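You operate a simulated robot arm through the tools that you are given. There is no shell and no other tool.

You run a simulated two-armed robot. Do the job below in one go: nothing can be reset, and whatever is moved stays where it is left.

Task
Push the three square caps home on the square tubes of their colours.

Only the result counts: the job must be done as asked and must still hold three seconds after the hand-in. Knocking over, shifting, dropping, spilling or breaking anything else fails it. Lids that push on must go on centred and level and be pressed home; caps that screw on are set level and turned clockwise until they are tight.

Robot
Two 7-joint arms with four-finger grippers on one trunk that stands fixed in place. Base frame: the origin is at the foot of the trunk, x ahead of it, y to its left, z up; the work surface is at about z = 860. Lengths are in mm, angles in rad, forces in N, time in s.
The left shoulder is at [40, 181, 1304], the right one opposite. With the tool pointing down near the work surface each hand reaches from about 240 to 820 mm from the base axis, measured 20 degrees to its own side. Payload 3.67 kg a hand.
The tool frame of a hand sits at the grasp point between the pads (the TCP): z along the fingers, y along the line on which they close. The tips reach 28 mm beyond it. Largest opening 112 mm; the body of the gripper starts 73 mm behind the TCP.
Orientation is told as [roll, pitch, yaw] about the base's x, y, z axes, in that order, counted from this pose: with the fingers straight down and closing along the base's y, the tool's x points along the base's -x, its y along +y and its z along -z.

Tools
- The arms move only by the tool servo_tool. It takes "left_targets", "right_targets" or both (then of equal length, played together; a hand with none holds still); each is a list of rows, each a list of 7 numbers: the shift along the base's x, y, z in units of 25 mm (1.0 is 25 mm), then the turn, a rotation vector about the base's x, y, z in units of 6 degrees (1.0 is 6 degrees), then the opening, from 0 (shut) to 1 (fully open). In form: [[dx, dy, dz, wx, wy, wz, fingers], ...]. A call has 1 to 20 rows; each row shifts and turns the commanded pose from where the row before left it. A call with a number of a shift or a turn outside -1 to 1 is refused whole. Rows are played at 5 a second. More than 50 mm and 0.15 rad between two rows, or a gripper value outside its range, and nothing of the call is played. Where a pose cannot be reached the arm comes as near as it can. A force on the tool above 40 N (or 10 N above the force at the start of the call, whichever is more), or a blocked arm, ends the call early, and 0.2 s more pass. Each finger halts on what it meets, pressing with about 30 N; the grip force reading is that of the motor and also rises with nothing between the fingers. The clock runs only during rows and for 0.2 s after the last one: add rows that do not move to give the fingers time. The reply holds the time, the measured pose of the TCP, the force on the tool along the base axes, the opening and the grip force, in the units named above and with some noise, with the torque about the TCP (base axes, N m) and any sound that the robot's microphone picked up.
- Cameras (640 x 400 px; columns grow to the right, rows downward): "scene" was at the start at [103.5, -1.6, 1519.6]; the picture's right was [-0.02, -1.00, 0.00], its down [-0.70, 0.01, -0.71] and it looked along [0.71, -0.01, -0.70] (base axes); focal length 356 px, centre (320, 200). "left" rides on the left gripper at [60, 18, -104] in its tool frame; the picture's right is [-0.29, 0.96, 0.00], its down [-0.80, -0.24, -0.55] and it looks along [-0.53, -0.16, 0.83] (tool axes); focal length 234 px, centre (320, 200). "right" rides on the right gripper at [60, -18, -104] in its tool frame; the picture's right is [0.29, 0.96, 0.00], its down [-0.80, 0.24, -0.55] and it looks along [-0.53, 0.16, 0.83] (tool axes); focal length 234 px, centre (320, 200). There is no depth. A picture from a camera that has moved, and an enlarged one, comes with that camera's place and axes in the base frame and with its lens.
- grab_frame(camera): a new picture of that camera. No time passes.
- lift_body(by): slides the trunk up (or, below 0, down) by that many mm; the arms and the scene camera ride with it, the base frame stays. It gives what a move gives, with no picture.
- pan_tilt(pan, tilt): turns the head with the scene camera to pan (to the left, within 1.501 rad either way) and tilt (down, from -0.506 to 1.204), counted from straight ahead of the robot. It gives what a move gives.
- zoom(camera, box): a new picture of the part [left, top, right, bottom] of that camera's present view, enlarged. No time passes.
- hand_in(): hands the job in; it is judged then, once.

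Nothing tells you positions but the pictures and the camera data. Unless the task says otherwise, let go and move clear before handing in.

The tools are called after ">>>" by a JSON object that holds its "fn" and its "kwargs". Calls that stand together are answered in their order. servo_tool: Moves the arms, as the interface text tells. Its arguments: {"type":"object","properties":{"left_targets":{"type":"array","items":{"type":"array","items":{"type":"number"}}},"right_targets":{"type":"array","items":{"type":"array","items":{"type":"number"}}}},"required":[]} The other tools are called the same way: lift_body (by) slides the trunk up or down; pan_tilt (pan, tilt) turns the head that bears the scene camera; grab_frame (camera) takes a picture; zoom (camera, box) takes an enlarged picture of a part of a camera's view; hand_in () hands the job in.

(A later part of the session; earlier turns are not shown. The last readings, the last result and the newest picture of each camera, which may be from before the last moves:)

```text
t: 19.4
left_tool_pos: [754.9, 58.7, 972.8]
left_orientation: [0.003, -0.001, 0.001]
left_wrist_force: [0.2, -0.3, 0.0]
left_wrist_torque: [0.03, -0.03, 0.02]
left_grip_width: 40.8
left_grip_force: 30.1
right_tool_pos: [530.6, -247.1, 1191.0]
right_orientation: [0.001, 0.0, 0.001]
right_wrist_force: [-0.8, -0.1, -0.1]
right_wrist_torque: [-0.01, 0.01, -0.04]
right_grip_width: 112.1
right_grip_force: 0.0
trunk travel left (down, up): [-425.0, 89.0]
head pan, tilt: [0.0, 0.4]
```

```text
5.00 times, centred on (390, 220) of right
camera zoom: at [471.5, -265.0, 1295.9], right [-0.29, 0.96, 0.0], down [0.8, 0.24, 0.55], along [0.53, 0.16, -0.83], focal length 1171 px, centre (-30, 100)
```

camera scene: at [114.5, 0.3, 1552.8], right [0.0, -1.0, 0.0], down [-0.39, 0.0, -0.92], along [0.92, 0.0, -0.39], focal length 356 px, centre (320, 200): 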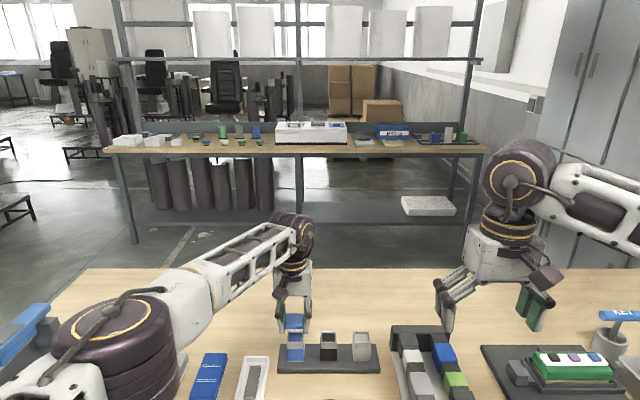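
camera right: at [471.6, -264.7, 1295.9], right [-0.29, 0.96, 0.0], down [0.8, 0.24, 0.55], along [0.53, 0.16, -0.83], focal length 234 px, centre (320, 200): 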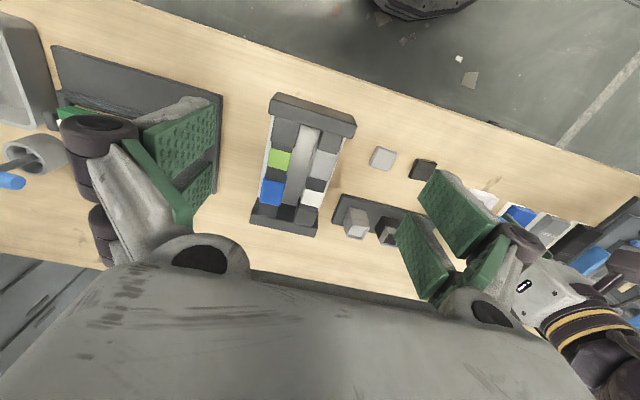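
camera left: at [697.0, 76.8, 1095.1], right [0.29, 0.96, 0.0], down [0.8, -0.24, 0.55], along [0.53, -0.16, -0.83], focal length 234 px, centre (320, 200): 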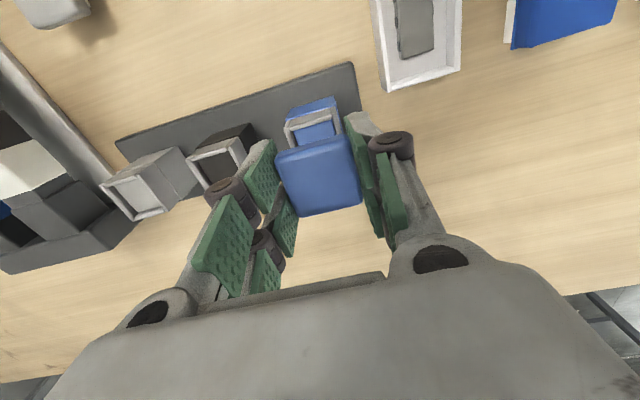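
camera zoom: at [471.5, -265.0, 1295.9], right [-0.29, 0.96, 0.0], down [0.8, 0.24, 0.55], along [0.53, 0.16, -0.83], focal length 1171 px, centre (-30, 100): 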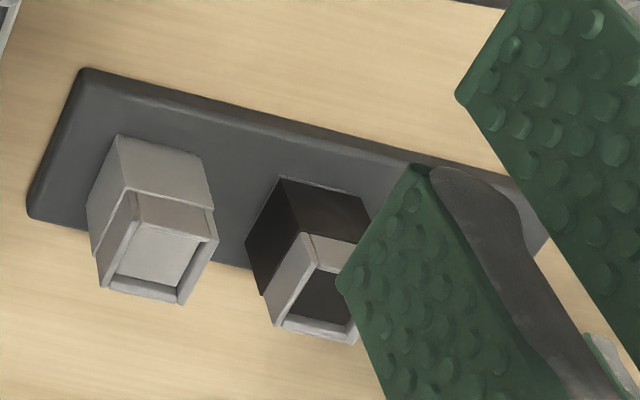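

From these two views I can't pin the fore-and-aft alignment to better than a few mm. I'll bring the right hand round to use its camera as a side view along +y, keeping it well clear of everything.

>>> {"fn": "servo_tool", "kwargs": {"right_targets": [[0.686, 0.39, -0.2, 0, 0, 0.94, 1], [0.686, 0.39, -0.2, 0, 0, 0.94, 1], [0.686, 0.39, -0.2, 0, 0, 0.94, 1], [0.686, 0.39, -0.2, 0, 0, 0.94, 1], [0.686, 0.39, -0.2, 0, 0, 0.94, 1], [0.686, 0.39, -0.2, 0, 0, 0.94, 1], [0.686, 0.39, -0.2, 0, 0, 0.94, 1], [0.686, 0.39, -0.2, 0, 0, 0.94, 1], [0.686, 0.39, -0.2, 0, 0, 0.94, 1], [0.686, 0.39, -0.2, 0, 0, 0.94, 1], [0.686, 0.39, -0.2, 0, 0, 0.94, 1], [0.686, 0.39, -0.2, 0, 0, 0.94, 1], [0.686, 0.39, -0.2, 0, 0, 0.94, 1], [0, 0, -0.63, 0.83, 0, 0, 1], [0, 0, -0.63, 0.83, 0, 0, 1], [0, 0, -0.63, 0.83, 0, 0, 1], [0, 0, -0.63, 0.83, 0, 0, 1], [0, 0, 0, 0, 0, 0, 1]]}}

>>> {"fn": "grab_frame", "kwargs": {"camera": "right"}}

>>> {"fn": "grab_frame", "kwargs": {"camera": "scene"}}

```text
t: 23.2
left_tool_pos: [755.7, 58.5, 973.2]
left_orientation: [-0.001, -0.002, 0.0]
left_wrist_force: [0.1, -0.3, -0.3]
left_wrist_torque: [0.02, 0.0, 0.0]
left_grip_width: 40.6
left_grip_force: 30.4
right_tool_pos: [642.8, -183.6, 1142.1]
right_orientation: [0.07, -0.05, 0.635]
right_wrist_force: [0.4, -0.5, -0.2]
right_wrist_torque: [0.0, -0.01, -0.03]
right_grip_width: 112.5
right_grip_force: 0.0
right hand out of reach, approached as far as the arm can: row 7, 8, 9, 10, 11, 12, 13, 15, 16, 17
trunk travel left (down, up): [-425.0, 89.0]
head pan, tilt: [0.0, 0.4]
```

```text
taken
camera right: at [606.3, -243.2, 1241.7], right [-0.8, 0.6, 0.05], down [0.5, 0.62, 0.61], along [0.33, 0.51, -0.79], focal length 234 px, centre (320, 200)
```

right: 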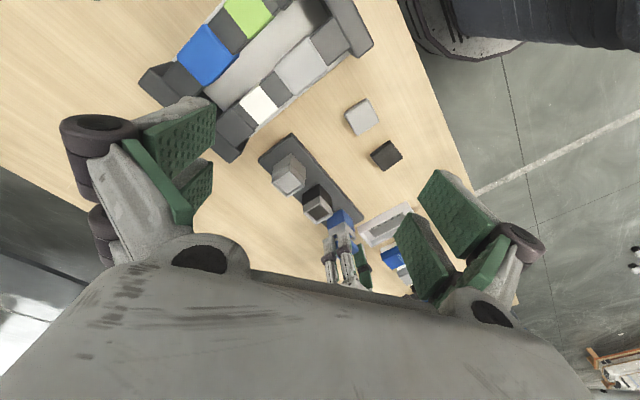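

```text
taken
camera scene: at [114.6, 0.4, 1552.8], right [0.0, -1.0, 0.0], down [-0.39, 0.0, -0.92], along [0.92, 0.0, -0.39], focal length 356 px, centre (320, 200)
```

scene: 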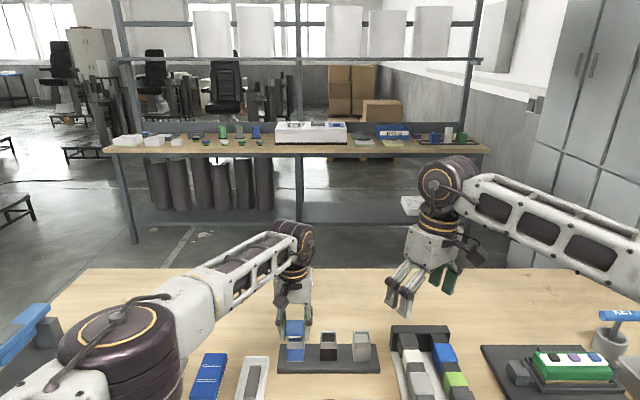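

The right arm can't reach that pose, but it has stopped at an oblique view. I'll see what that shows.

>>> {"fn": "zoom", "kwargs": {"camera": "right", "box": [260, 150, 400, 290]}}

```text
2.86 times, centred on (330, 220) of right
camera zoom: at [606.3, -243.2, 1241.7], right [-0.8, 0.6, 0.05], down [0.5, 0.62, 0.61], along [0.33, 0.51, -0.79], focal length 669 px, centre (291, 143)
```

zoom: 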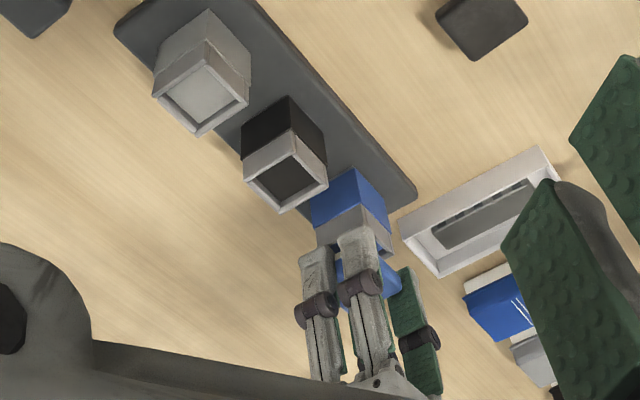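

Comparing cap and tube within the same picture, both the scene and left views say the cap is about 4 mm too far forward. I'll park the right hand away and shift the left −4 mm in x, then look again.

>>> {"fn": "servo_tool", "kwargs": {"left_targets": [[-0.08, 0, 0, 0, 0, 0, 0.2], [-0.08, 0, 0, 0, 0, 0, 0.2], [0, 0, 0, 0, 0, 0, 0.2], [0, 0, 0, 0, 0, 0, 0.2], [0, 0, 0, 0, 0, 0, 0.2], [0, 0, 0, 0, 0, 0, 0.2], [0, 0, 0, 0, 0, 0, 0.2]], "right_targets": [[-0.5, -0.8, 0.5, -0.4, 0.3, -0.9, 1], [-0.5, -0.8, 0.5, 0, 0, -0.9, 1], [-0.5, -0.8, 0.5, 0, 0, -0.9, 1], [-0.5, -0.8, 0, 0, 0, -0.9, 1], [-0.5, 0, 0, 0, 0, -0.9, 1], [-0.5, 0, 0, 0, 0, -0.9, 1], [0, 0, 0, 0, 0, 0, 1]]}}

>>> {"fn": "zoom", "kwargs": {"camera": "scene", "box": [280, 310, 320, 365]}}

>>> {"fn": "zoom", "kwargs": {"camera": "left", "box": [290, 95, 360, 165]}}

```text
t: 24.9
left_tool_pos: [751.5, 58.2, 973.8]
left_orientation: [0.002, 0.0, 0.001]
left_wrist_force: [0.2, 0.5, -0.5]
left_wrist_torque: [-0.05, -0.01, 0.02]
left_grip_width: 40.8
left_grip_force: 29.9
right_tool_pos: [568.4, -265.6, 1178.8]
right_orientation: [0.052, -0.001, 0.07]
right_wrist_force: [-0.5, 0.3, 0.1]
right_wrist_torque: [0.0, -0.02, -0.02]
right_grip_width: 111.8
right_grip_force: 0.0
trunk travel left (down, up): [-425.0, 89.0]
head pan, tilt: [0.0, 0.4]
```

```text
7.27 times, centred on (300, 338) of scene
camera zoom: at [114.8, -0.2, 1552.8], right [0.0, -1.0, 0.0], down [-0.39, 0.0, -0.92], along [0.92, 0.0, -0.39], focal length 2589 px, centre (466, -800)
```

zoom: 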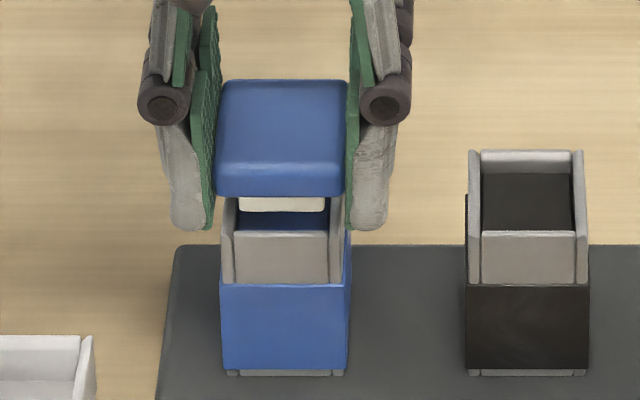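

```text
5.71 times, centred on (325, 130) of left
camera zoom: at [691.4, 75.3, 1077.6], right [0.29, 0.96, 0.0], down [0.8, -0.24, 0.55], along [0.53, -0.16, -0.83], focal length 1338 px, centre (291, 600)
```

zoom: 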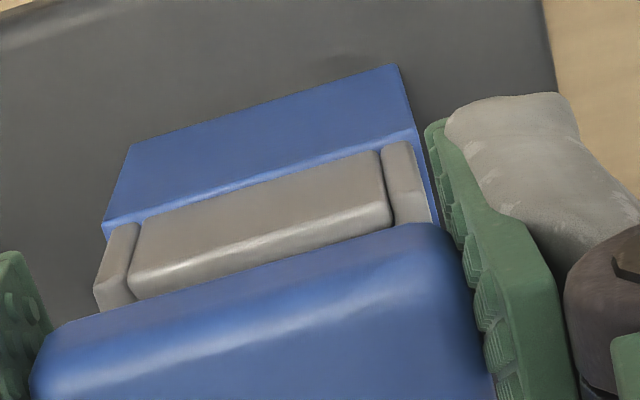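

Both views now say the cap is centred to within about half a millimetre. I'll nudge 0.5 mm in y and lower in small steps, watching the force.

>>> {"fn": "servo_tool", "kwargs": {"left_targets": [[0, -0.02, 0, 0, 0, 0, 0.2], [0, 0, -0.05, 0, 0, 0, 0.2], [0, 0, -0.05, 0, 0, 0, 0.2], [0, 0, -0.05, 0, 0, 0, 0.2], [0, 0, -0.05, 0, 0, 0, 0.2], [0, 0, 0, 0, 0, 0, 0.2]]}}

>>> {"fn": "zoom", "kwargs": {"camera": "scene", "box": [280, 310, 320, 365]}}

>>> {"fn": "zoom", "kwargs": {"camera": "left", "box": [290, 95, 360, 165]}}

```text
t: 26.2
left_tool_pos: [752.3, 56.9, 968.2]
left_orientation: [0.001, 0.0, -0.001]
left_wrist_force: [0.1, 0.2, -0.9]
left_wrist_torque: [-0.03, 0.01, 0.0]
left_grip_width: 40.7
left_grip_force: 29.9
right_tool_pos: [568.1, -264.3, 1178.6]
right_orientation: [0.053, -0.002, 0.07]
right_wrist_force: [-0.1, -0.6, -0.4]
right_wrist_torque: [0.02, 0.01, -0.01]
right_grip_width: 111.7
right_grip_force: 0.0
trunk travel left (down, up): [-425.0, 89.0]
head pan, tilt: [0.0, 0.4]
```

```text
7.27 times, centred on (300, 338) of scene
camera zoom: at [114.5, 0.0, 1552.8], right [0.0, -1.0, 0.0], down [-0.39, 0.0, -0.92], along [0.92, 0.0, -0.39], focal length 2589 px, centre (466, -800)
```

zoom: 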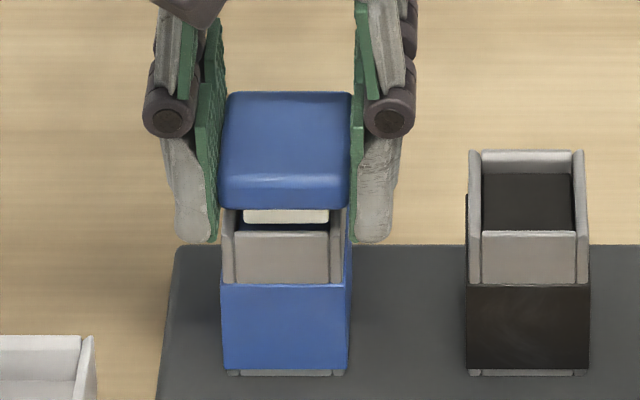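

```text
5.71 times, centred on (325, 130) of left
camera zoom: at [691.4, 74.2, 1072.6], right [0.29, 0.96, 0.0], down [0.8, -0.24, 0.55], along [0.53, -0.16, -0.83], focal length 1338 px, centre (291, 600)
```

zoom: 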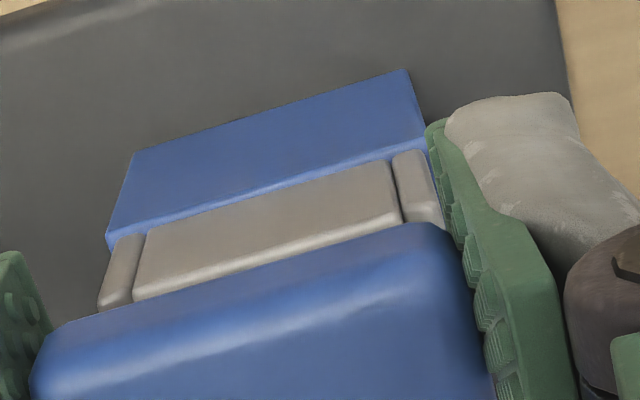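

The cap went down 5 mm without contact, and the plug tip appears to be in the mouth. It drifted about 0.6 mm too far to the right, so I'll correct that and keep lowering gently.

>>> {"fn": "servo_tool", "kwargs": {"left_targets": [[0, 0.025, 0, 0, 0, 0, 0.2], [0, 0, 0, 0, 0, 0, 0.2], [0, 0, -0.05, 0, 0, 0, 0.2], [0, 0, -0.05, 0, 0, 0, 0.2], [0, 0, 0, 0, 0, 0, 0.2]]}}

>>> {"fn": "zoom", "kwargs": {"camera": "scene", "box": [280, 310, 320, 365]}}

>>> {"fn": "zoom", "kwargs": {"camera": "left", "box": [290, 95, 360, 165]}}

```text
t: 27.4
left_tool_pos: [752.3, 56.8, 966.1]
left_orientation: [0.002, 0.0, 0.0]
left_wrist_force: [0.2, 0.4, -0.7]
left_wrist_torque: [-0.03, 0.01, -0.01]
left_grip_width: 40.7
left_grip_force: 30.0
right_tool_pos: [567.8, -264.2, 1179.1]
right_orientation: [0.053, -0.003, 0.071]
right_wrist_force: [0.3, 0.2, 0.4]
right_wrist_torque: [0.02, -0.01, -0.02]
right_grip_width: 111.8
right_grip_force: 0.1
trunk travel left (down, up): [-425.0, 89.0]
head pan, tilt: [0.0, 0.4]
```

```text
7.27 times, centred on (300, 338) of scene
camera zoom: at [114.5, 0.0, 1552.8], right [0.0, -1.0, 0.0], down [-0.39, 0.0, -0.92], along [0.92, 0.0, -0.39], focal length 2589 px, centre (466, -800)
```

zoom: 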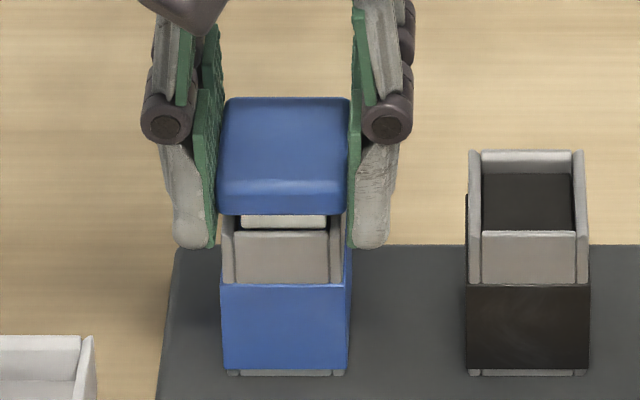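

```text
5.71 times, centred on (325, 130) of left
camera zoom: at [691.7, 75.0, 1070.0], right [0.29, 0.96, 0.0], down [0.8, -0.24, 0.55], along [0.53, -0.16, -0.83], focal length 1338 px, centre (291, 600)
```

zoom: 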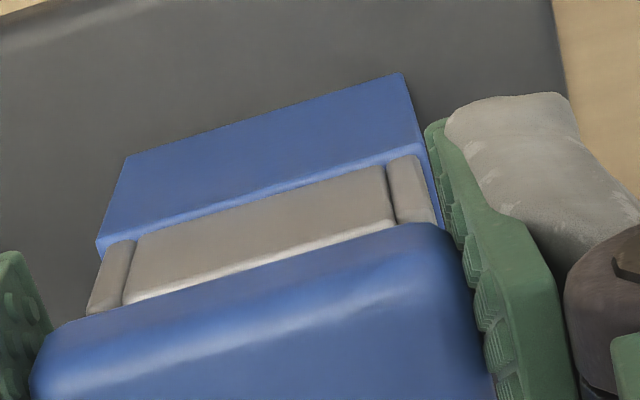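

The cap is centred and there is no resistance. I'll continue down.

>>> {"fn": "servo_tool", "kwargs": {"left_targets": [[0, 0, -0.05, 0, 0, 0, 0.2], [0, 0, -0.05, 0, 0, 0, 0.2], [0, 0, -0.05, 0, 0, 0, 0.2], [0, 0, -0.05, 0, 0, 0, 0.2], [0, 0, 0, 0, 0, 0, 0.2]]}}

>>> {"fn": "zoom", "kwargs": {"camera": "scene", "box": [280, 310, 320, 365]}}

```text
t: 28.6
left_tool_pos: [752.4, 57.1, 960.6]
left_orientation: [-0.002, 0.001, 0.002]
left_wrist_force: [1.1, 0.7, -0.7]
left_wrist_torque: [-0.02, 0.01, -0.01]
left_grip_width: 40.7
left_grip_force: 30.1
right_tool_pos: [568.4, -264.2, 1178.0]
right_orientation: [0.053, -0.001, 0.069]
right_wrist_force: [0.0, -0.2, -0.2]
right_wrist_torque: [0.0, -0.01, -0.01]
right_grip_width: 111.8
right_grip_force: 0.0
trunk travel left (down, up): [-425.0, 89.0]
head pan, tilt: [0.0, 0.4]
```

```text
7.27 times, centred on (300, 338) of scene
camera zoom: at [114.8, 0.0, 1552.8], right [0.0, -1.0, 0.0], down [-0.39, 0.0, -0.92], along [0.92, 0.0, -0.39], focal length 2589 px, centre (466, -800)
```

zoom: 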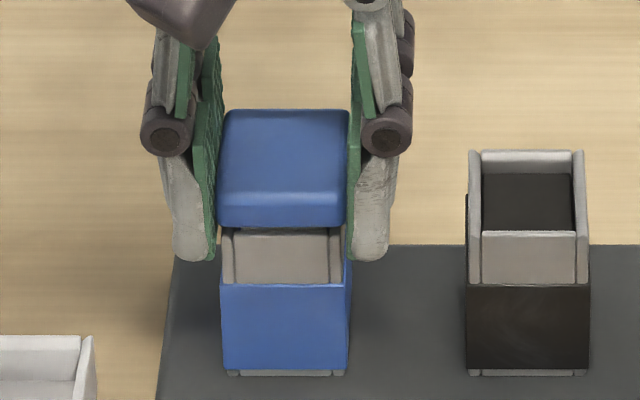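

The head is a few mm above the rim. I'll keep pressing slowly until it seats.

>>> {"fn": "servo_tool", "kwargs": {"left_targets": [[0, 0, -0.05, 0, 0, 0, 0.2], [0, 0, -0.05, 0, 0, 0, 0.2], [0, 0, -0.04, 0, 0, 0, 0.2], [0, 0, -0.04, 0, 0, 0, 0.2], [0, 0, 0, 0, 0, 0, 0.2]]}}

>>> {"fn": "zoom", "kwargs": {"camera": "scene", "box": [280, 310, 320, 365]}}

```text
t: 29.9
left_tool_pos: [751.3, 57.7, 957.1]
left_orientation: [-0.001, -0.002, -0.001]
left_wrist_force: [-1.2, -1.5, 8.0]
left_wrist_torque: [-0.04, 0.14, -0.02]
left_grip_width: 40.7
left_grip_force: 29.8
right_tool_pos: [567.3, -264.3, 1178.5]
right_orientation: [0.055, -0.004, 0.07]
right_wrist_force: [-0.5, 0.2, 0.7]
right_wrist_torque: [-0.02, 0.0, -0.01]
right_grip_width: 112.2
right_grip_force: 0.1
trunk travel left (down, up): [-425.0, 89.0]
head pan, tilt: [0.0, 0.4]
```

```text
7.27 times, centred on (300, 338) of scene
camera zoom: at [113.3, -0.3, 1553.0], right [0.0, -1.0, 0.0], down [-0.39, 0.0, -0.92], along [0.92, 0.0, -0.39], focal length 2589 px, centre (466, -800)
```

zoom: 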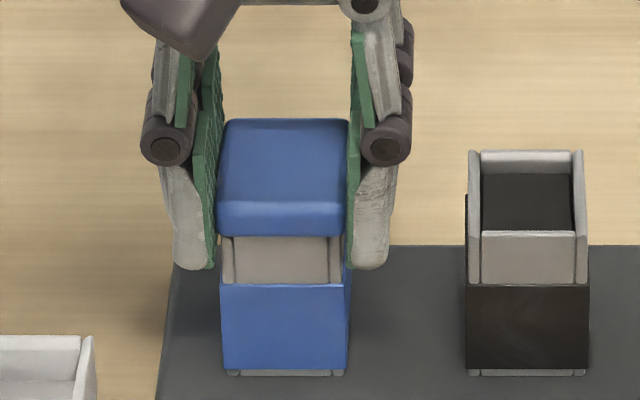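

There is contact now at 8 N. I'll press on firmly to bring it home.

>>> {"fn": "servo_tool", "kwargs": {"left_targets": [[0, 0, -0.04, 0, 0, 0, 0.2], [0, 0, -0.04, 0, 0, 0, 0.2], [0, 0, -0.04, 0, 0, 0, 0.2], [0, 0, 0, 0, 0, 0, 0.2]]}}

>>> {"fn": "zoom", "kwargs": {"camera": "scene", "box": [280, 310, 320, 365]}}

```text
t: 30.9
left_tool_pos: [751.7, 58.1, 955.9]
left_orientation: [0.001, -0.003, 0.001]
left_wrist_force: [4.7, 0.8, 24.9]
left_wrist_torque: [0.03, -0.19, -0.01]
left_grip_width: 40.7
left_grip_force: 30.3
right_tool_pos: [566.1, -264.3, 1180.3]
right_orientation: [0.051, -0.003, 0.07]
right_wrist_force: [0.6, -0.1, -0.8]
right_wrist_torque: [-0.01, -0.06, -0.01]
right_grip_width: 112.1
right_grip_force: 0.1
trunk travel left (down, up): [-425.0, 89.0]
head pan, tilt: [0.0, 0.4]
```

```text
7.27 times, centred on (300, 338) of scene
camera zoom: at [111.9, -0.1, 1553.1], right [0.0, -1.0, 0.0], down [-0.39, 0.0, -0.92], along [0.92, 0.0, -0.39], focal length 2589 px, centre (466, -800)
```

zoom: 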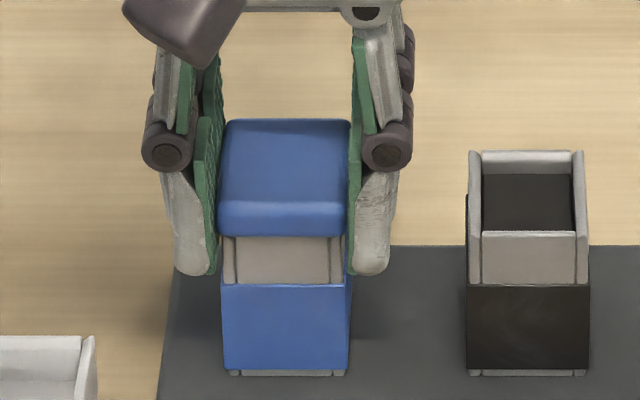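

The force rose to 25 N and the cap hasn't moved in the picture, so it appears seated. I'll release, back off upwards, and check it level.

>>> {"fn": "servo_tool", "kwargs": {"left_targets": [[0, 0, 0.04, 0, 0, 0, 0.3], [0, 0, 0.02, 0, 0, 0, 0.45], [0, 0, 0, 0, 0, 0, 0.54], [0, 0, 0, 0, 0, 0, 0.54], [0, 0, 0.5, 0, 0, 0, 0.54], [0, 0, 0.9, 0, 0, 0, 0.54], [0, 0, 0.9, 0, 0, 0, 0.54], [0, 0, 0.9, 0, 0, 0, 0.54], [0, 0, 0, 0, 0, 0, 0.54]]}}

>>> {"fn": "zoom", "kwargs": {"camera": "scene", "box": [280, 310, 320, 365]}}

>>> {"fn": "zoom", "kwargs": {"camera": "left", "box": [250, 60, 390, 200]}}

```text
t: 32.9
left_tool_pos: [751.7, 56.3, 1034.9]
left_orientation: [-0.002, 0.0, 0.001]
left_wrist_force: [0.4, 0.3, 0.5]
left_wrist_torque: [0.01, 0.0, 0.01]
left_grip_width: 60.5
left_grip_force: 0.1
right_tool_pos: [567.9, -264.3, 1179.0]
right_orientation: [0.053, -0.002, 0.07]
right_wrist_force: [0.3, 0.2, -1.2]
right_wrist_torque: [0.0, 0.02, -0.01]
right_grip_width: 112.1
right_grip_force: 0.0
trunk travel left (down, up): [-425.0, 89.0]
head pan, tilt: [0.0, 0.4]
```

```text
7.27 times, centred on (300, 338) of scene
camera zoom: at [114.6, 0.0, 1552.8], right [0.0, -1.0, 0.0], down [-0.39, 0.0, -0.92], along [0.92, 0.0, -0.39], focal length 2589 px, centre (466, -800)
```

zoom: 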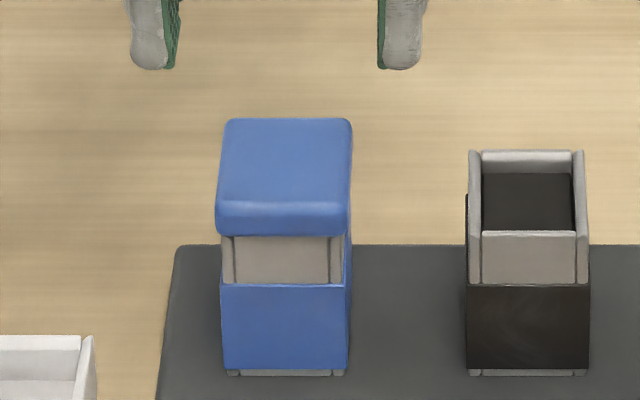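

```text
2.86 times, centred on (320, 130) of left
camera zoom: at [691.6, 74.5, 1138.6], right [0.29, 0.96, 0.0], down [0.8, -0.24, 0.55], along [0.53, -0.16, -0.83], focal length 669 px, centre (320, 400)
```

zoom: 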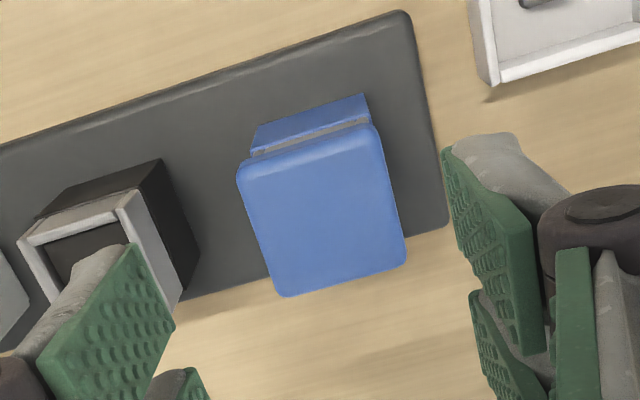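

The blue cap sits level with no visible gap. To be sure it's home, I'll close the fingers and press on its top.

>>> {"fn": "servo_tool", "kwargs": {"left_targets": [[0.1, 0.03, 0, 0, 0, 0, 0.2], [0, 0, 0, 0, 0, 0, 0], [0, 0, 0, 0, 0, 0, 0], [0, 0, -0.8, 0, 0, 0, 0], [0, 0, -0.8, 0, 0, 0, 0], [0, 0, -0.1, 0, 0, 0, 0], [0, 0, -0.06, 0, 0, 0, 0], [0, 0, -0.06, 0, 0, 0, 0], [0, 0, -0.06, 0, 0, 0, 0], [0, 0, -0.06, 0, 0, 0, 0], [0, 0, -0.06, 0, 0, 0, 0], [0, 0, 0, 0, 0, 0, 0]]}}

>>> {"fn": "zoom", "kwargs": {"camera": "scene", "box": [280, 310, 320, 365]}}

```text
t: 35.5
left_tool_pos: [753.5, 57.6, 984.6]
left_orientation: [0.001, -0.001, 0.0]
left_wrist_force: [-0.7, 0.6, 1.3]
left_wrist_torque: [0.02, 0.02, -0.03]
left_grip_width: 0.2
left_grip_force: 30.0
right_tool_pos: [568.2, -265.4, 1178.6]
right_orientation: [0.053, -0.002, 0.069]
right_wrist_force: [-0.3, 0.6, 1.1]
right_wrist_torque: [-0.01, -0.01, 0.02]
right_grip_width: 111.9
right_grip_force: 0.1
trunk travel left (down, up): [-425.0, 89.0]
head pan, tilt: [0.0, 0.4]
```

```text
7.27 times, centred on (300, 338) of scene
camera zoom: at [114.4, 0.0, 1552.9], right [0.0, -1.0, 0.0], down [-0.39, 0.0, -0.92], along [0.92, 0.0, -0.39], focal length 2589 px, centre (466, -800)
```

zoom: 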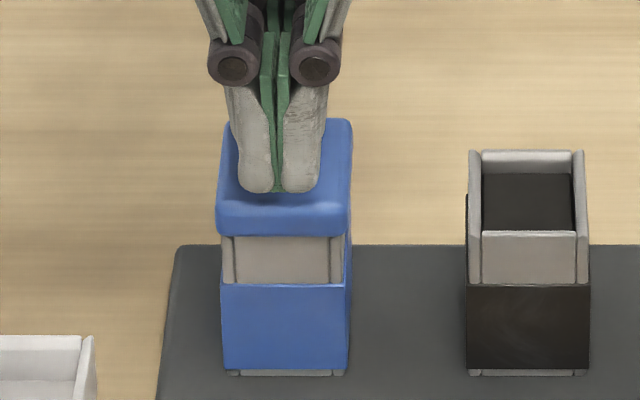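

The fingertips are a little in front of the head's centre and not quite touching. I'll move 6 mm forward and press.

>>> {"fn": "servo_tool", "kwargs": {"left_targets": [[0, 0, 0.1, 0, 0, 0, 0], [0.24, 0, 0, 0, 0, 0, 0], [0, 0, 0, 0, 0, 0, 0]]}}

>>> {"fn": "zoom", "kwargs": {"camera": "scene", "box": [280, 310, 320, 365]}}

>>> {"fn": "grab_frame", "kwargs": {"camera": "left"}}

```text
t: 36.2
left_tool_pos: [759.8, 57.3, 987.5]
left_orientation: [0.001, -0.001, -0.001]
left_wrist_force: [-0.2, 0.2, 0.5]
left_wrist_torque: [0.03, 0.01, 0.0]
left_grip_width: 0.0
left_grip_force: 30.1
right_tool_pos: [569.5, -264.1, 1179.0]
right_orientation: [0.052, -0.001, 0.07]
right_wrist_force: [-0.6, -0.3, 0.1]
right_wrist_torque: [-0.01, -0.01, -0.04]
right_grip_width: 111.9
right_grip_force: 0.1
trunk travel left (down, up): [-425.0, 89.0]
head pan, tilt: [0.0, 0.4]
```

```text
7.27 times, centred on (300, 338) of scene
camera zoom: at [114.5, 0.4, 1552.8], right [0.0, -1.0, 0.0], down [-0.39, 0.0, -0.92], along [0.92, 0.0, -0.39], focal length 2589 px, centre (466, -800)
```

zoom: 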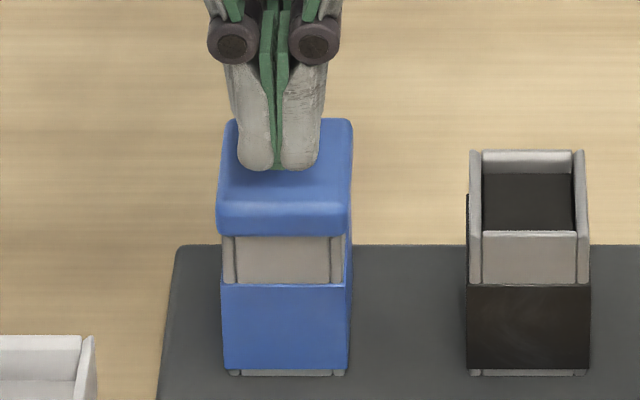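

```text
taken
camera left: at [700.0, 76.1, 1091.5], right [0.29, 0.96, 0.0], down [0.8, -0.24, 0.55], along [0.53, -0.16, -0.83], focal length 234 px, centre (320, 200)
```

left: 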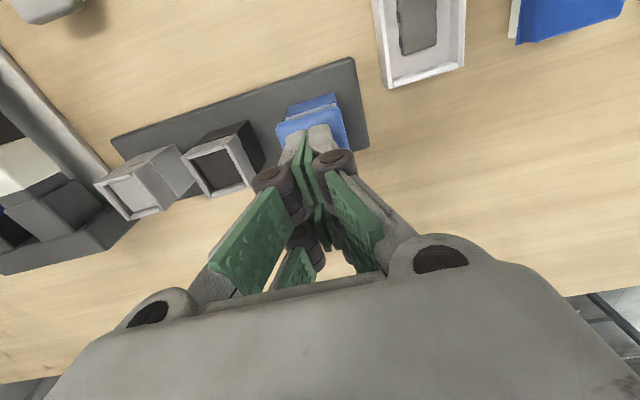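

Now the fingertips are over the centre of the head. Pressing down.

>>> {"fn": "servo_tool", "kwargs": {"left_targets": [[0, 0, -0.08, 0, 0, 0, 0], [0, 0, -0.08, 0, 0, 0, 0], [0, 0, -0.06, 0, 0, 0, 0], [0, 0, -0.04, 0, 0, 0, 0], [0, 0, -0.04, 0, 0, 0, 0], [0, 0, 0, 0, 0, 0, 0]]}}

>>> {"fn": "zoom", "kwargs": {"camera": "scene", "box": [280, 310, 320, 365]}}

```text
t: 37.6
left_tool_pos: [760.1, 57.9, 978.7]
left_orientation: [0.002, 0.001, 0.0]
left_wrist_force: [-0.1, -0.4, 0.2]
left_wrist_torque: [-0.05, 0.02, 0.0]
left_grip_width: 0.1
left_grip_force: 29.8
right_tool_pos: [568.9, -264.5, 1179.3]
right_orientation: [0.052, 0.0, 0.071]
right_wrist_force: [0.5, 0.7, 0.8]
right_wrist_torque: [0.01, 0.02, 0.02]
right_grip_width: 111.9
right_grip_force: 0.0
trunk travel left (down, up): [-425.0, 89.0]
head pan, tilt: [0.0, 0.4]
```

```text
7.27 times, centred on (300, 338) of scene
camera zoom: at [114.5, 0.0, 1552.8], right [0.0, -1.0, 0.0], down [-0.39, 0.0, -0.92], along [0.92, 0.0, -0.39], focal length 2589 px, centre (466, -800)
```

zoom: 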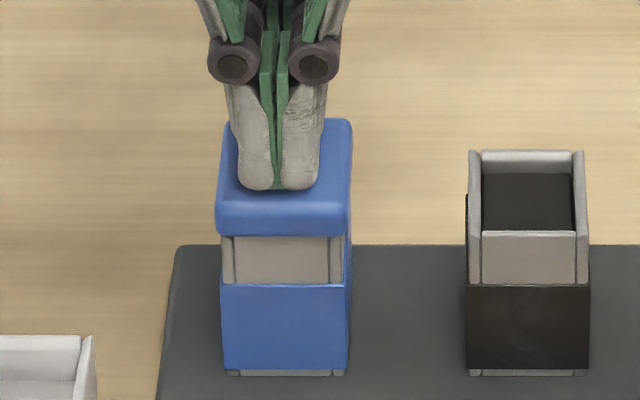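

No contact yet, so I'll keep going down slowly.

>>> {"fn": "servo_tool", "kwargs": {"left_targets": [[0.04, 0, -0.04, 0, 0, 0, 0], [0, 0, -0.04, 0, 0, 0, 0], [0, 0, -0.04, 0, 0, 0, 0], [0, 0, -0.04, 0, 0, 0, 0], [0, 0, -0.04, 0, 0, 0, 0], [0, 0, 0, 0, 0, 0, 0]]}}

>>> {"fn": "zoom", "kwargs": {"camera": "scene", "box": [280, 310, 320, 365]}}

```text
t: 39.0
left_tool_pos: [759.2, 52.8, 977.1]
left_orientation: [0.0, -0.003, -0.011]
left_wrist_force: [0.6, 0.5, 0.0]
left_wrist_torque: [0.0, 0.0, 0.01]
left_grip_width: 0.0
left_grip_force: 30.5
left hand out of reach, approached as far as the arm can: row 5
right_tool_pos: [569.8, -265.4, 1178.6]
right_orientation: [0.052, -0.001, 0.07]
right_wrist_force: [0.1, 0.1, -0.2]
right_wrist_torque: [0.01, 0.01, 0.03]
right_grip_width: 112.0
right_grip_force: 0.1
trunk travel left (down, up): [-425.0, 89.0]
head pan, tilt: [0.0, 0.4]
```

```text
7.27 times, centred on (300, 338) of scene
camera zoom: at [114.4, -0.5, 1552.9], right [0.0, -1.0, 0.0], down [-0.39, 0.0, -0.92], along [0.92, 0.0, -0.39], focal length 2589 px, centre (466, -800)
```

zoom: 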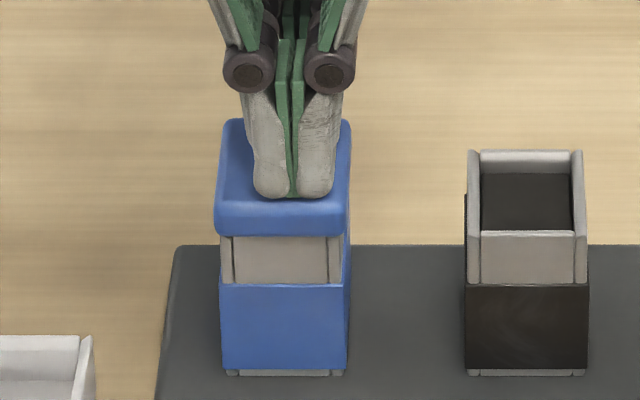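

The left arm has reached its limit here without touching the cap. I'll raise both hands and lower the trunk to bring this spot well within reach.

>>> {"fn": "servo_tool", "kwargs": {"left_targets": [[0, 0, 0.5, 0, 0, 0, 0], [-0.3, 0, 1, 0, 0, 0, 0], [-0.5, 0, 1, 0, 0, 0, 0], [-0.8, 0, 1, 0, 0, 0, 0], [-0.8, 0, 1, 0, 0, 0, 0], [-0.8, 0, 1, 0, 0, 0, 0], [0, 0, 1, 0, 0, 0, 0.5], [0, 0, 0, 0, 0, 0, 0.6]]}}

>>> {"fn": "lift_body", "kwargs": {"by": -120}}

>>> {"fn": "grab_frame", "kwargs": {"camera": "scene"}}

```text
t: 40.9
left_tool_pos: [681.6, 58.7, 1138.8]
left_orientation: [0.003, -0.001, 0.002]
left_wrist_force: [0.5, -1.1, -0.2]
left_wrist_torque: [0.01, -0.03, 0.01]
left_grip_width: 66.8
left_grip_force: 0.1
right_tool_pos: [568.6, -265.4, 1178.9]
right_orientation: [0.053, -0.001, 0.071]
right_wrist_force: [0.2, -1.0, -0.1]
right_wrist_torque: [-0.05, 0.0, -0.02]
right_grip_width: 111.9
right_grip_force: 0.0
trunk travel left (down, up): [-425.0, 89.0]
head pan, tilt: [0.0, 0.4]
```

```text
t: 42.4
left_tool_pos: [680.4, 57.5, 1017.4]
left_orientation: [0.0, -0.001, 0.0]
left_wrist_force: [0.2, 0.4, -0.1]
left_wrist_torque: [0.01, 0.02, -0.01]
left_grip_width: 67.2
left_grip_force: 0.2
right_tool_pos: [567.5, -264.2, 1058.1]
right_orientation: [0.053, -0.003, 0.069]
right_wrist_force: [-0.2, -0.2, 1.0]
right_wrist_torque: [0.02, -0.05, -0.01]
right_grip_width: 112.1
right_grip_force: 0.1
trunk travel left (down, up): [-305.0, 209.0]
head pan, tilt: [0.0, 0.4]
```

```text
taken
camera scene: at [114.2, 0.0, 1432.5], right [0.0, -1.0, 0.0], down [-0.39, 0.0, -0.92], along [0.92, 0.0, -0.39], focal length 356 px, centre (320, 200)
```

scene: 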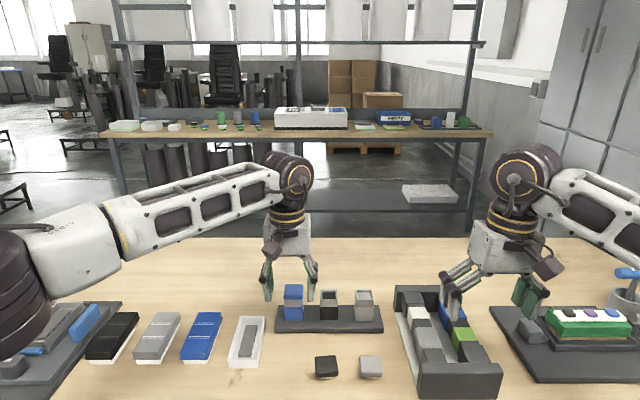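

With the trunk lower, the left hand can reach properly. I'll close the fingers, go back over the blue cap and press.

>>> {"fn": "servo_tool", "kwargs": {"left_targets": [[0.8, 0, 0, 0, 0, 0, 0], [0.8, 0, 0, 0, 0, 0, 0], [0.8, 0, 0, 0, 0, 0, 0], [0.8, 0, 0, 0, 0, 0, 0], [0, 0, -0.7, 0, 0, 0, 0], [0, 0, -0.7, 0, 0, 0, 0], [0, 0, 0, 0, 0, 0, 0]]}}

>>> {"fn": "zoom", "kwargs": {"camera": "scene", "box": [275, 265, 315, 325]}}

```text
t: 44.0
left_tool_pos: [760.9, 56.8, 983.7]
left_orientation: [0.003, 0.0, 0.002]
left_wrist_force: [0.5, -0.2, -0.3]
left_wrist_torque: [0.02, 0.0, 0.02]
left_grip_width: 0.0
left_grip_force: 30.6
right_tool_pos: [568.0, -265.5, 1058.3]
right_orientation: [0.052, -0.002, 0.069]
right_wrist_force: [-0.4, -1.2, 0.6]
right_wrist_torque: [-0.01, 0.0, 0.0]
right_grip_width: 112.1
right_grip_force: 0.1
trunk travel left (down, up): [-305.0, 209.0]
head pan, tilt: [0.0, 0.4]
```

```text
6.67 times, centred on (295, 295) of scene
camera zoom: at [114.2, -0.5, 1432.6], right [0.0, -1.0, 0.0], down [-0.39, 0.0, -0.92], along [0.92, 0.0, -0.39], focal length 2373 px, centre (487, -433)
```

zoom: 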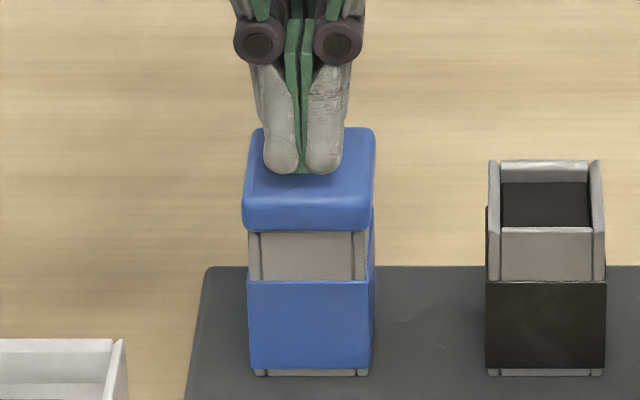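

The tips are about 2 mm left of centre. I'll correct that and press down.

>>> {"fn": "servo_tool", "kwargs": {"left_targets": [[0.04, -0.08, 0, 0, 0, 0, 0], [0, 0, -0.1, 0, 0, 0, 0], [0, 0, -0.1, 0, 0, 0, 0], [0, 0, -0.06, 0, 0, 0, 0], [0, 0, -0.06, 0, 0, 0, 0], [0, 0, -0.06, 0, 0, 0, 0], [0, 0, -0.06, 0, 0, 0, 0], [0, 0, -0.06, 0, 0, 0, 0], [0, 0, 0, 0, 0, 0, 0]]}}

>>> {"fn": "zoom", "kwargs": {"camera": "scene", "box": [275, 265, 315, 325]}}

```text
t: 46.0
left_tool_pos: [760.8, 56.0, 975.1]
left_orientation: [0.0, -0.008, 0.003]
left_wrist_force: [13.0, -2.0, 37.5]
left_wrist_torque: [-0.06, 0.02, 0.0]
left_grip_width: 6.3
left_grip_force: 30.0
right_tool_pos: [567.2, -264.7, 1060.2]
right_orientation: [0.055, -0.006, 0.069]
right_wrist_force: [0.6, 0.8, 0.3]
right_wrist_torque: [-0.04, -0.02, 0.02]
right_grip_width: 112.0
right_grip_force: 0.1
trunk travel left (down, up): [-305.0, 209.0]
head pan, tilt: [0.0, 0.4]
```

```text
6.67 times, centred on (295, 295) of scene
camera zoom: at [111.6, -0.8, 1433.0], right [0.0, -1.0, 0.0], down [-0.39, 0.0, -0.92], along [0.92, 0.0, -0.39], focal length 2373 px, centre (487, -433)
```

zoom: 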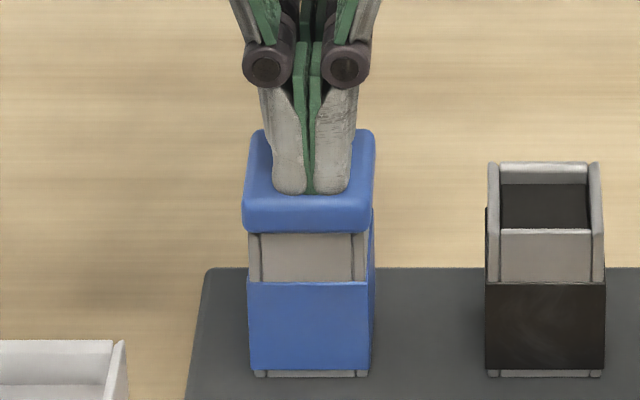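

At 37.5 N the cap didn't move, so the blue cap is home. I'll lift off and measure the black and grey caps with the scene camera, which has proved the more reliable one.

>>> {"fn": "servo_tool", "kwargs": {"left_targets": [[0, 0, 0.2, 0, 0, 0, 0], [0, 0, 0.6, 0, 0, 0, 0], [0, 0, 1, 0, 0, 0, 0], [-0.5, 0, 1, 0, 0, 0, 0.3], [-0.8, 0, 0.5, 0, 0, 0, 0.54], [0, 0, 0, 0, 0, 0, 0.54]]}}

>>> {"fn": "zoom", "kwargs": {"camera": "scene", "box": [305, 345, 345, 385]}}

>>> {"fn": "zoom", "kwargs": {"camera": "scene", "box": [350, 345, 390, 385]}}

>>> {"fn": "zoom", "kwargs": {"camera": "scene", "box": [275, 270, 395, 345]}}

```text
t: 47.4
left_tool_pos: [730.2, 55.2, 1051.3]
left_orientation: [0.002, 0.002, 0.0]
left_wrist_force: [0.4, 0.2, -0.5]
left_wrist_torque: [-0.01, 0.02, -0.04]
left_grip_width: 60.8
left_grip_force: 0.0
right_tool_pos: [568.7, -264.9, 1059.5]
right_orientation: [0.054, -0.002, 0.07]
right_wrist_force: [0.2, -0.2, 0.0]
right_wrist_torque: [0.0, -0.01, -0.03]
right_grip_width: 112.3
right_grip_force: 0.1
trunk travel left (down, up): [-305.0, 209.0]
head pan, tilt: [0.0, 0.4]
```

```text
10.00 times, centred on (325, 365) of scene
camera zoom: at [114.9, -0.8, 1432.5], right [0.0, -1.0, 0.0], down [-0.39, 0.0, -0.92], along [0.92, 0.0, -0.39], focal length 3560 px, centre (270, -1450)
```

zoom: 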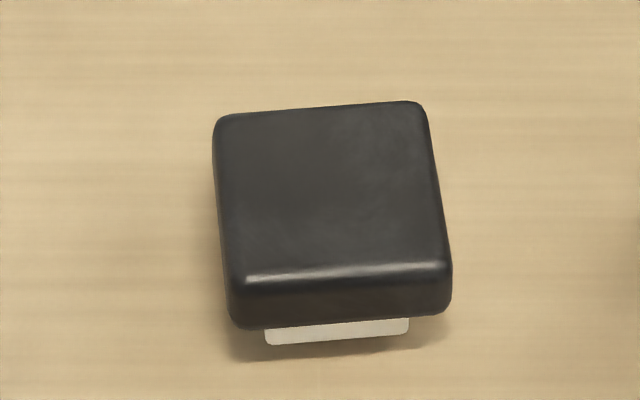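

```text
10.00 times, centred on (370, 365) of scene
camera zoom: at [114.9, -0.8, 1432.5], right [0.0, -1.0, 0.0], down [-0.39, 0.0, -0.92], along [0.92, 0.0, -0.39], focal length 3560 px, centre (-180, -1450)
```

zoom: 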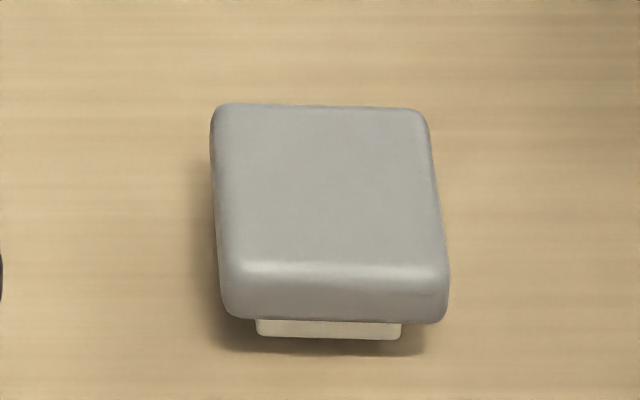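

```text
5.33 times, centred on (335, 308) of scene
camera zoom: at [114.9, -0.8, 1432.5], right [0.0, -1.0, 0.0], down [-0.39, 0.0, -0.92], along [0.92, 0.0, -0.39], focal length 1898 px, centre (240, -373)
```

zoom: 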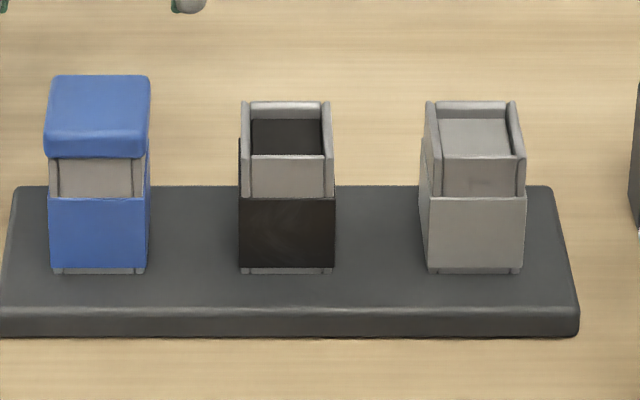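

Scene measurements put the black cap at about (612, −11.5), turned +5°, and the grey one about 90 mm further right. I'll bring the left hand above the black cap.

>>> {"fn": "servo_tool", "kwargs": {"left_targets": [[-0.793, -0.445, 0, 0, 0, 0.147, 0.54], [-0.793, -0.445, 0, 0, 0, 0.147, 0.54], [-0.793, -0.445, -0.9, 0, 0, 0.147, 0.54], [-0.793, -0.445, -0.9, 0, 0, 0.147, 0.54], [-0.793, -0.445, -0.9, 0, 0, 0.147, 0.54], [-0.793, -0.445, -0.9, 0, 0, 0.147, 0.54], [0, 0, 0, 0, 0, 0, 0.54]]}}

>>> {"fn": "zoom", "kwargs": {"camera": "left", "box": [250, 90, 390, 200]}}

>>> {"fn": "zoom", "kwargs": {"camera": "scene", "box": [285, 320, 365, 390]}}

```text
t: 49.0
left_tool_pos: [609.7, -9.8, 963.0]
left_orientation: [0.001, 0.0, 0.092]
left_wrist_force: [-0.6, -0.6, 0.0]
left_wrist_torque: [-0.04, 0.02, 0.04]
left_grip_width: 60.5
left_grip_force: 0.1
right_tool_pos: [569.9, -264.3, 1058.6]
right_orientation: [0.052, -0.001, 0.068]
right_wrist_force: [-0.5, 0.5, -0.2]
right_wrist_torque: [0.0, 0.02, -0.02]
right_grip_width: 111.9
right_grip_force: 0.1
trunk travel left (down, up): [-305.0, 209.0]
head pan, tilt: [0.0, 0.4]
```

```text
3.64 times, centred on (320, 145) of left
camera zoom: at [548.5, 2.5, 1065.9], right [0.2, 0.98, 0.0], down [0.82, -0.16, 0.55], along [0.54, -0.11, -0.83], focal length 852 px, centre (320, 400)
```

zoom: 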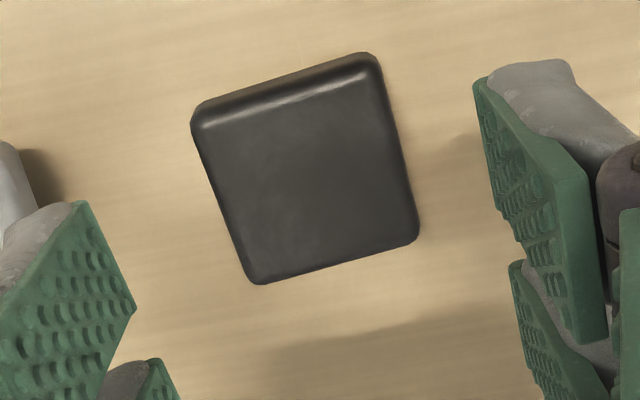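

```text
5.71 times, centred on (325, 355) of scene
camera zoom: at [114.4, 0.1, 1432.6], right [0.0, -1.0, 0.0], down [-0.39, 0.0, -0.92], along [0.92, 0.0, -0.39], focal length 2034 px, centre (291, -686)
```

zoom: 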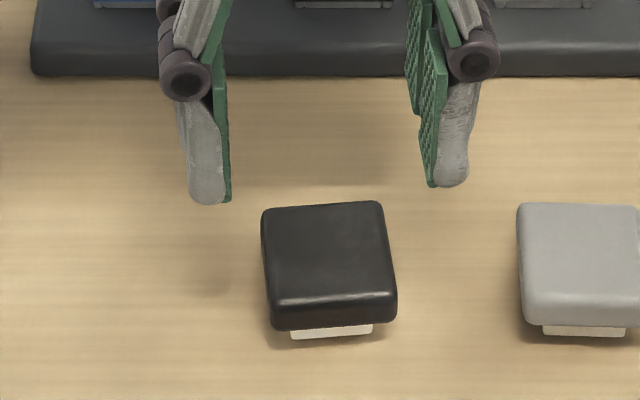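

The hand is within 1–2 mm of the cap centre. I'll trim, go down and grip.

>>> {"fn": "servo_tool", "kwargs": {"left_targets": [[0.05, -0.06, 0, 0, 0, 0, 0.54], [0, 0, -0.9, 0, 0, 0, 0.54], [0, 0, -0.9, 0, 0, 0, 0.54], [0, 0, -0.86, 0, 0, 0, 0.54], [0, 0, 0, 0, 0, 0, 0.54], [0, 0, 0, 0, 0, 0, 0.48], [0, 0, 0, 0, 0, 0, 0.44], [0, 0, 0, 0, 0, 0, 0.41], [0, 0, 0, 0, 0, 0, 0.38], [0, 0, 0, 0, 0, 0, 0.35], [0, 0, 0, 0, 0, 0, 0.3], [0, 0, 0, 0, 0, 0, 0.2], [0, 0, 0, 0, 0, 0, 0.2]]}}

>>> {"fn": "zoom", "kwargs": {"camera": "left", "box": [250, 100, 390, 230]}}

>>> {"fn": "zoom", "kwargs": {"camera": "scene", "box": [285, 320, 365, 390]}}

```text
t: 51.8
left_tool_pos: [611.3, -11.1, 896.1]
left_orientation: [0.0, 0.0, 0.092]
left_wrist_force: [0.7, -1.6, -0.1]
left_wrist_torque: [-0.02, 0.04, 0.0]
left_grip_width: 40.8
left_grip_force: 30.2
right_tool_pos: [568.5, -264.5, 1058.8]
right_orientation: [0.053, -0.003, 0.069]
right_wrist_force: [-0.4, -0.7, -0.2]
right_wrist_torque: [-0.01, -0.01, -0.03]
right_grip_width: 112.1
right_grip_force: 0.0
trunk travel left (down, up): [-305.0, 209.0]
head pan, tilt: [0.0, 0.4]
```

```text
3.08 times, centred on (320, 165) of left
camera zoom: at [549.5, 0.6, 1000.6], right [0.2, 0.98, 0.0], down [0.82, -0.17, 0.55], along [0.54, -0.11, -0.83], focal length 720 px, centre (320, 308)
```

zoom: 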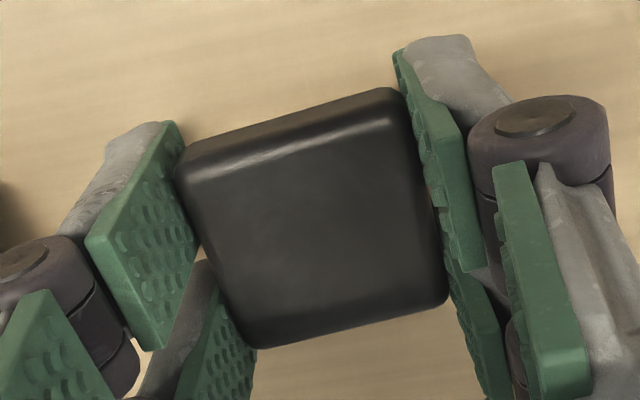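

```text
5.71 times, centred on (325, 355) of scene
camera zoom: at [114.3, 0.0, 1432.5], right [0.0, -1.0, 0.0], down [-0.39, 0.0, -0.92], along [0.92, 0.0, -0.39], focal length 2034 px, centre (291, -686)
```

zoom: 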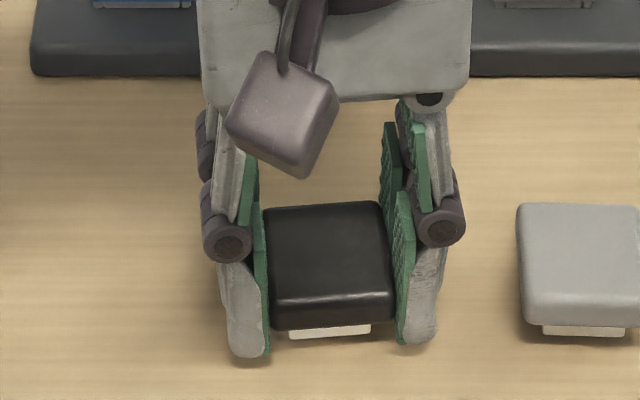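

The black cap is gripped squarely. I'll lift it, square up the yaw and hover over the black tube.

>>> {"fn": "servo_tool", "kwargs": {"left_targets": [[0, 0, 0.3, 0, 0, 0, 0.2], [0, 0, 0.96, 0, 0, 0, 0.2], [0, 0, 0.96, 0, 0, 0, 0.2], [0, 0, 0.96, 0, 0, 0, 0.2], [0, 0, 0.96, 0, 0, 0, 0.2], [0.819, -0.051, 0, 0, 0, -0.1254, 0.2], [0.819, -0.051, 0, 0, 0, -0.1254, 0.2], [0.819, -0.051, 0, 0, 0, -0.1254, 0.2], [0.819, -0.051, 0, 0, 0, -0.1254, 0.2], [0.819, -0.051, 0, 0, 0, -0.1254, 0.2], [0.819, -0.051, 0, 0, 0, -0.1254, 0.2], [0.819, -0.051, 0, 0, 0, -0.1254, 0.2], [0, 0, -0.4, 0, 0, 0, 0.2], [0, 0, -0.4, 0, 0, 0, 0.2], [0, 0, -0.2, 0, 0, 0, 0.2], [0, 0, 0, 0, 0, 0, 0.2]]}}

>>> {"fn": "zoom", "kwargs": {"camera": "left", "box": [290, 95, 360, 165]}}

>>> {"fn": "zoom", "kwargs": {"camera": "scene", "box": [305, 265, 350, 325]}}

```text
t: 55.1
left_tool_pos: [738.2, -17.0, 973.1]
left_orientation: [0.002, 0.002, 0.001]
left_wrist_force: [0.0, 0.0, -0.8]
left_wrist_torque: [0.01, 0.01, 0.0]
left_grip_width: 40.5
left_grip_force: 29.5
left hand out of reach, approached as far as the arm can: row 12
right_tool_pos: [567.9, -265.5, 1057.6]
right_orientation: [0.053, -0.003, 0.069]
right_wrist_force: [-0.4, -0.6, 0.0]
right_wrist_torque: [0.0, 0.03, -0.02]
right_grip_width: 112.0
right_grip_force: 0.1
trunk travel left (down, up): [-305.0, 209.0]
head pan, tilt: [0.0, 0.4]
```

```text
5.71 times, centred on (325, 130) of left
camera zoom: at [679.4, 0.6, 1077.3], right [0.29, 0.96, 0.0], down [0.8, -0.24, 0.55], along [0.53, -0.16, -0.83], focal length 1338 px, centre (291, 600)
```

zoom: 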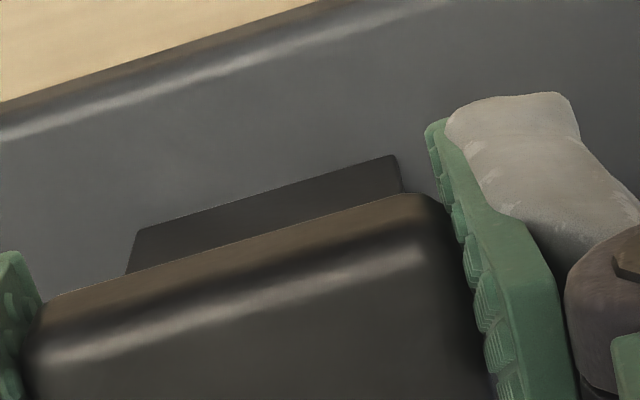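

```text
6.67 times, centred on (328, 295) of scene
camera zoom: at [114.5, -0.3, 1432.5], right [0.0, -1.0, 0.0], down [-0.39, 0.0, -0.92], along [0.92, 0.0, -0.39], focal length 2373 px, centre (270, -433)
```

zoom: 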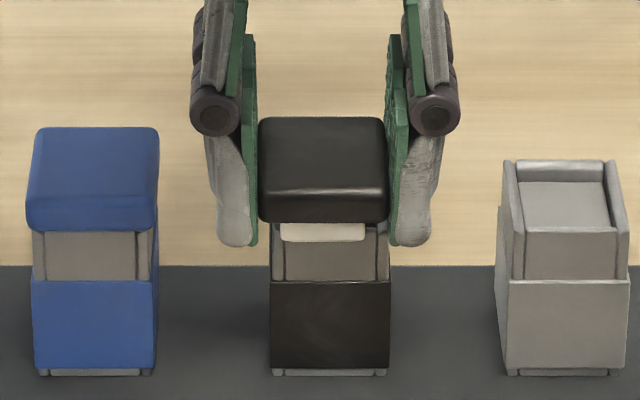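

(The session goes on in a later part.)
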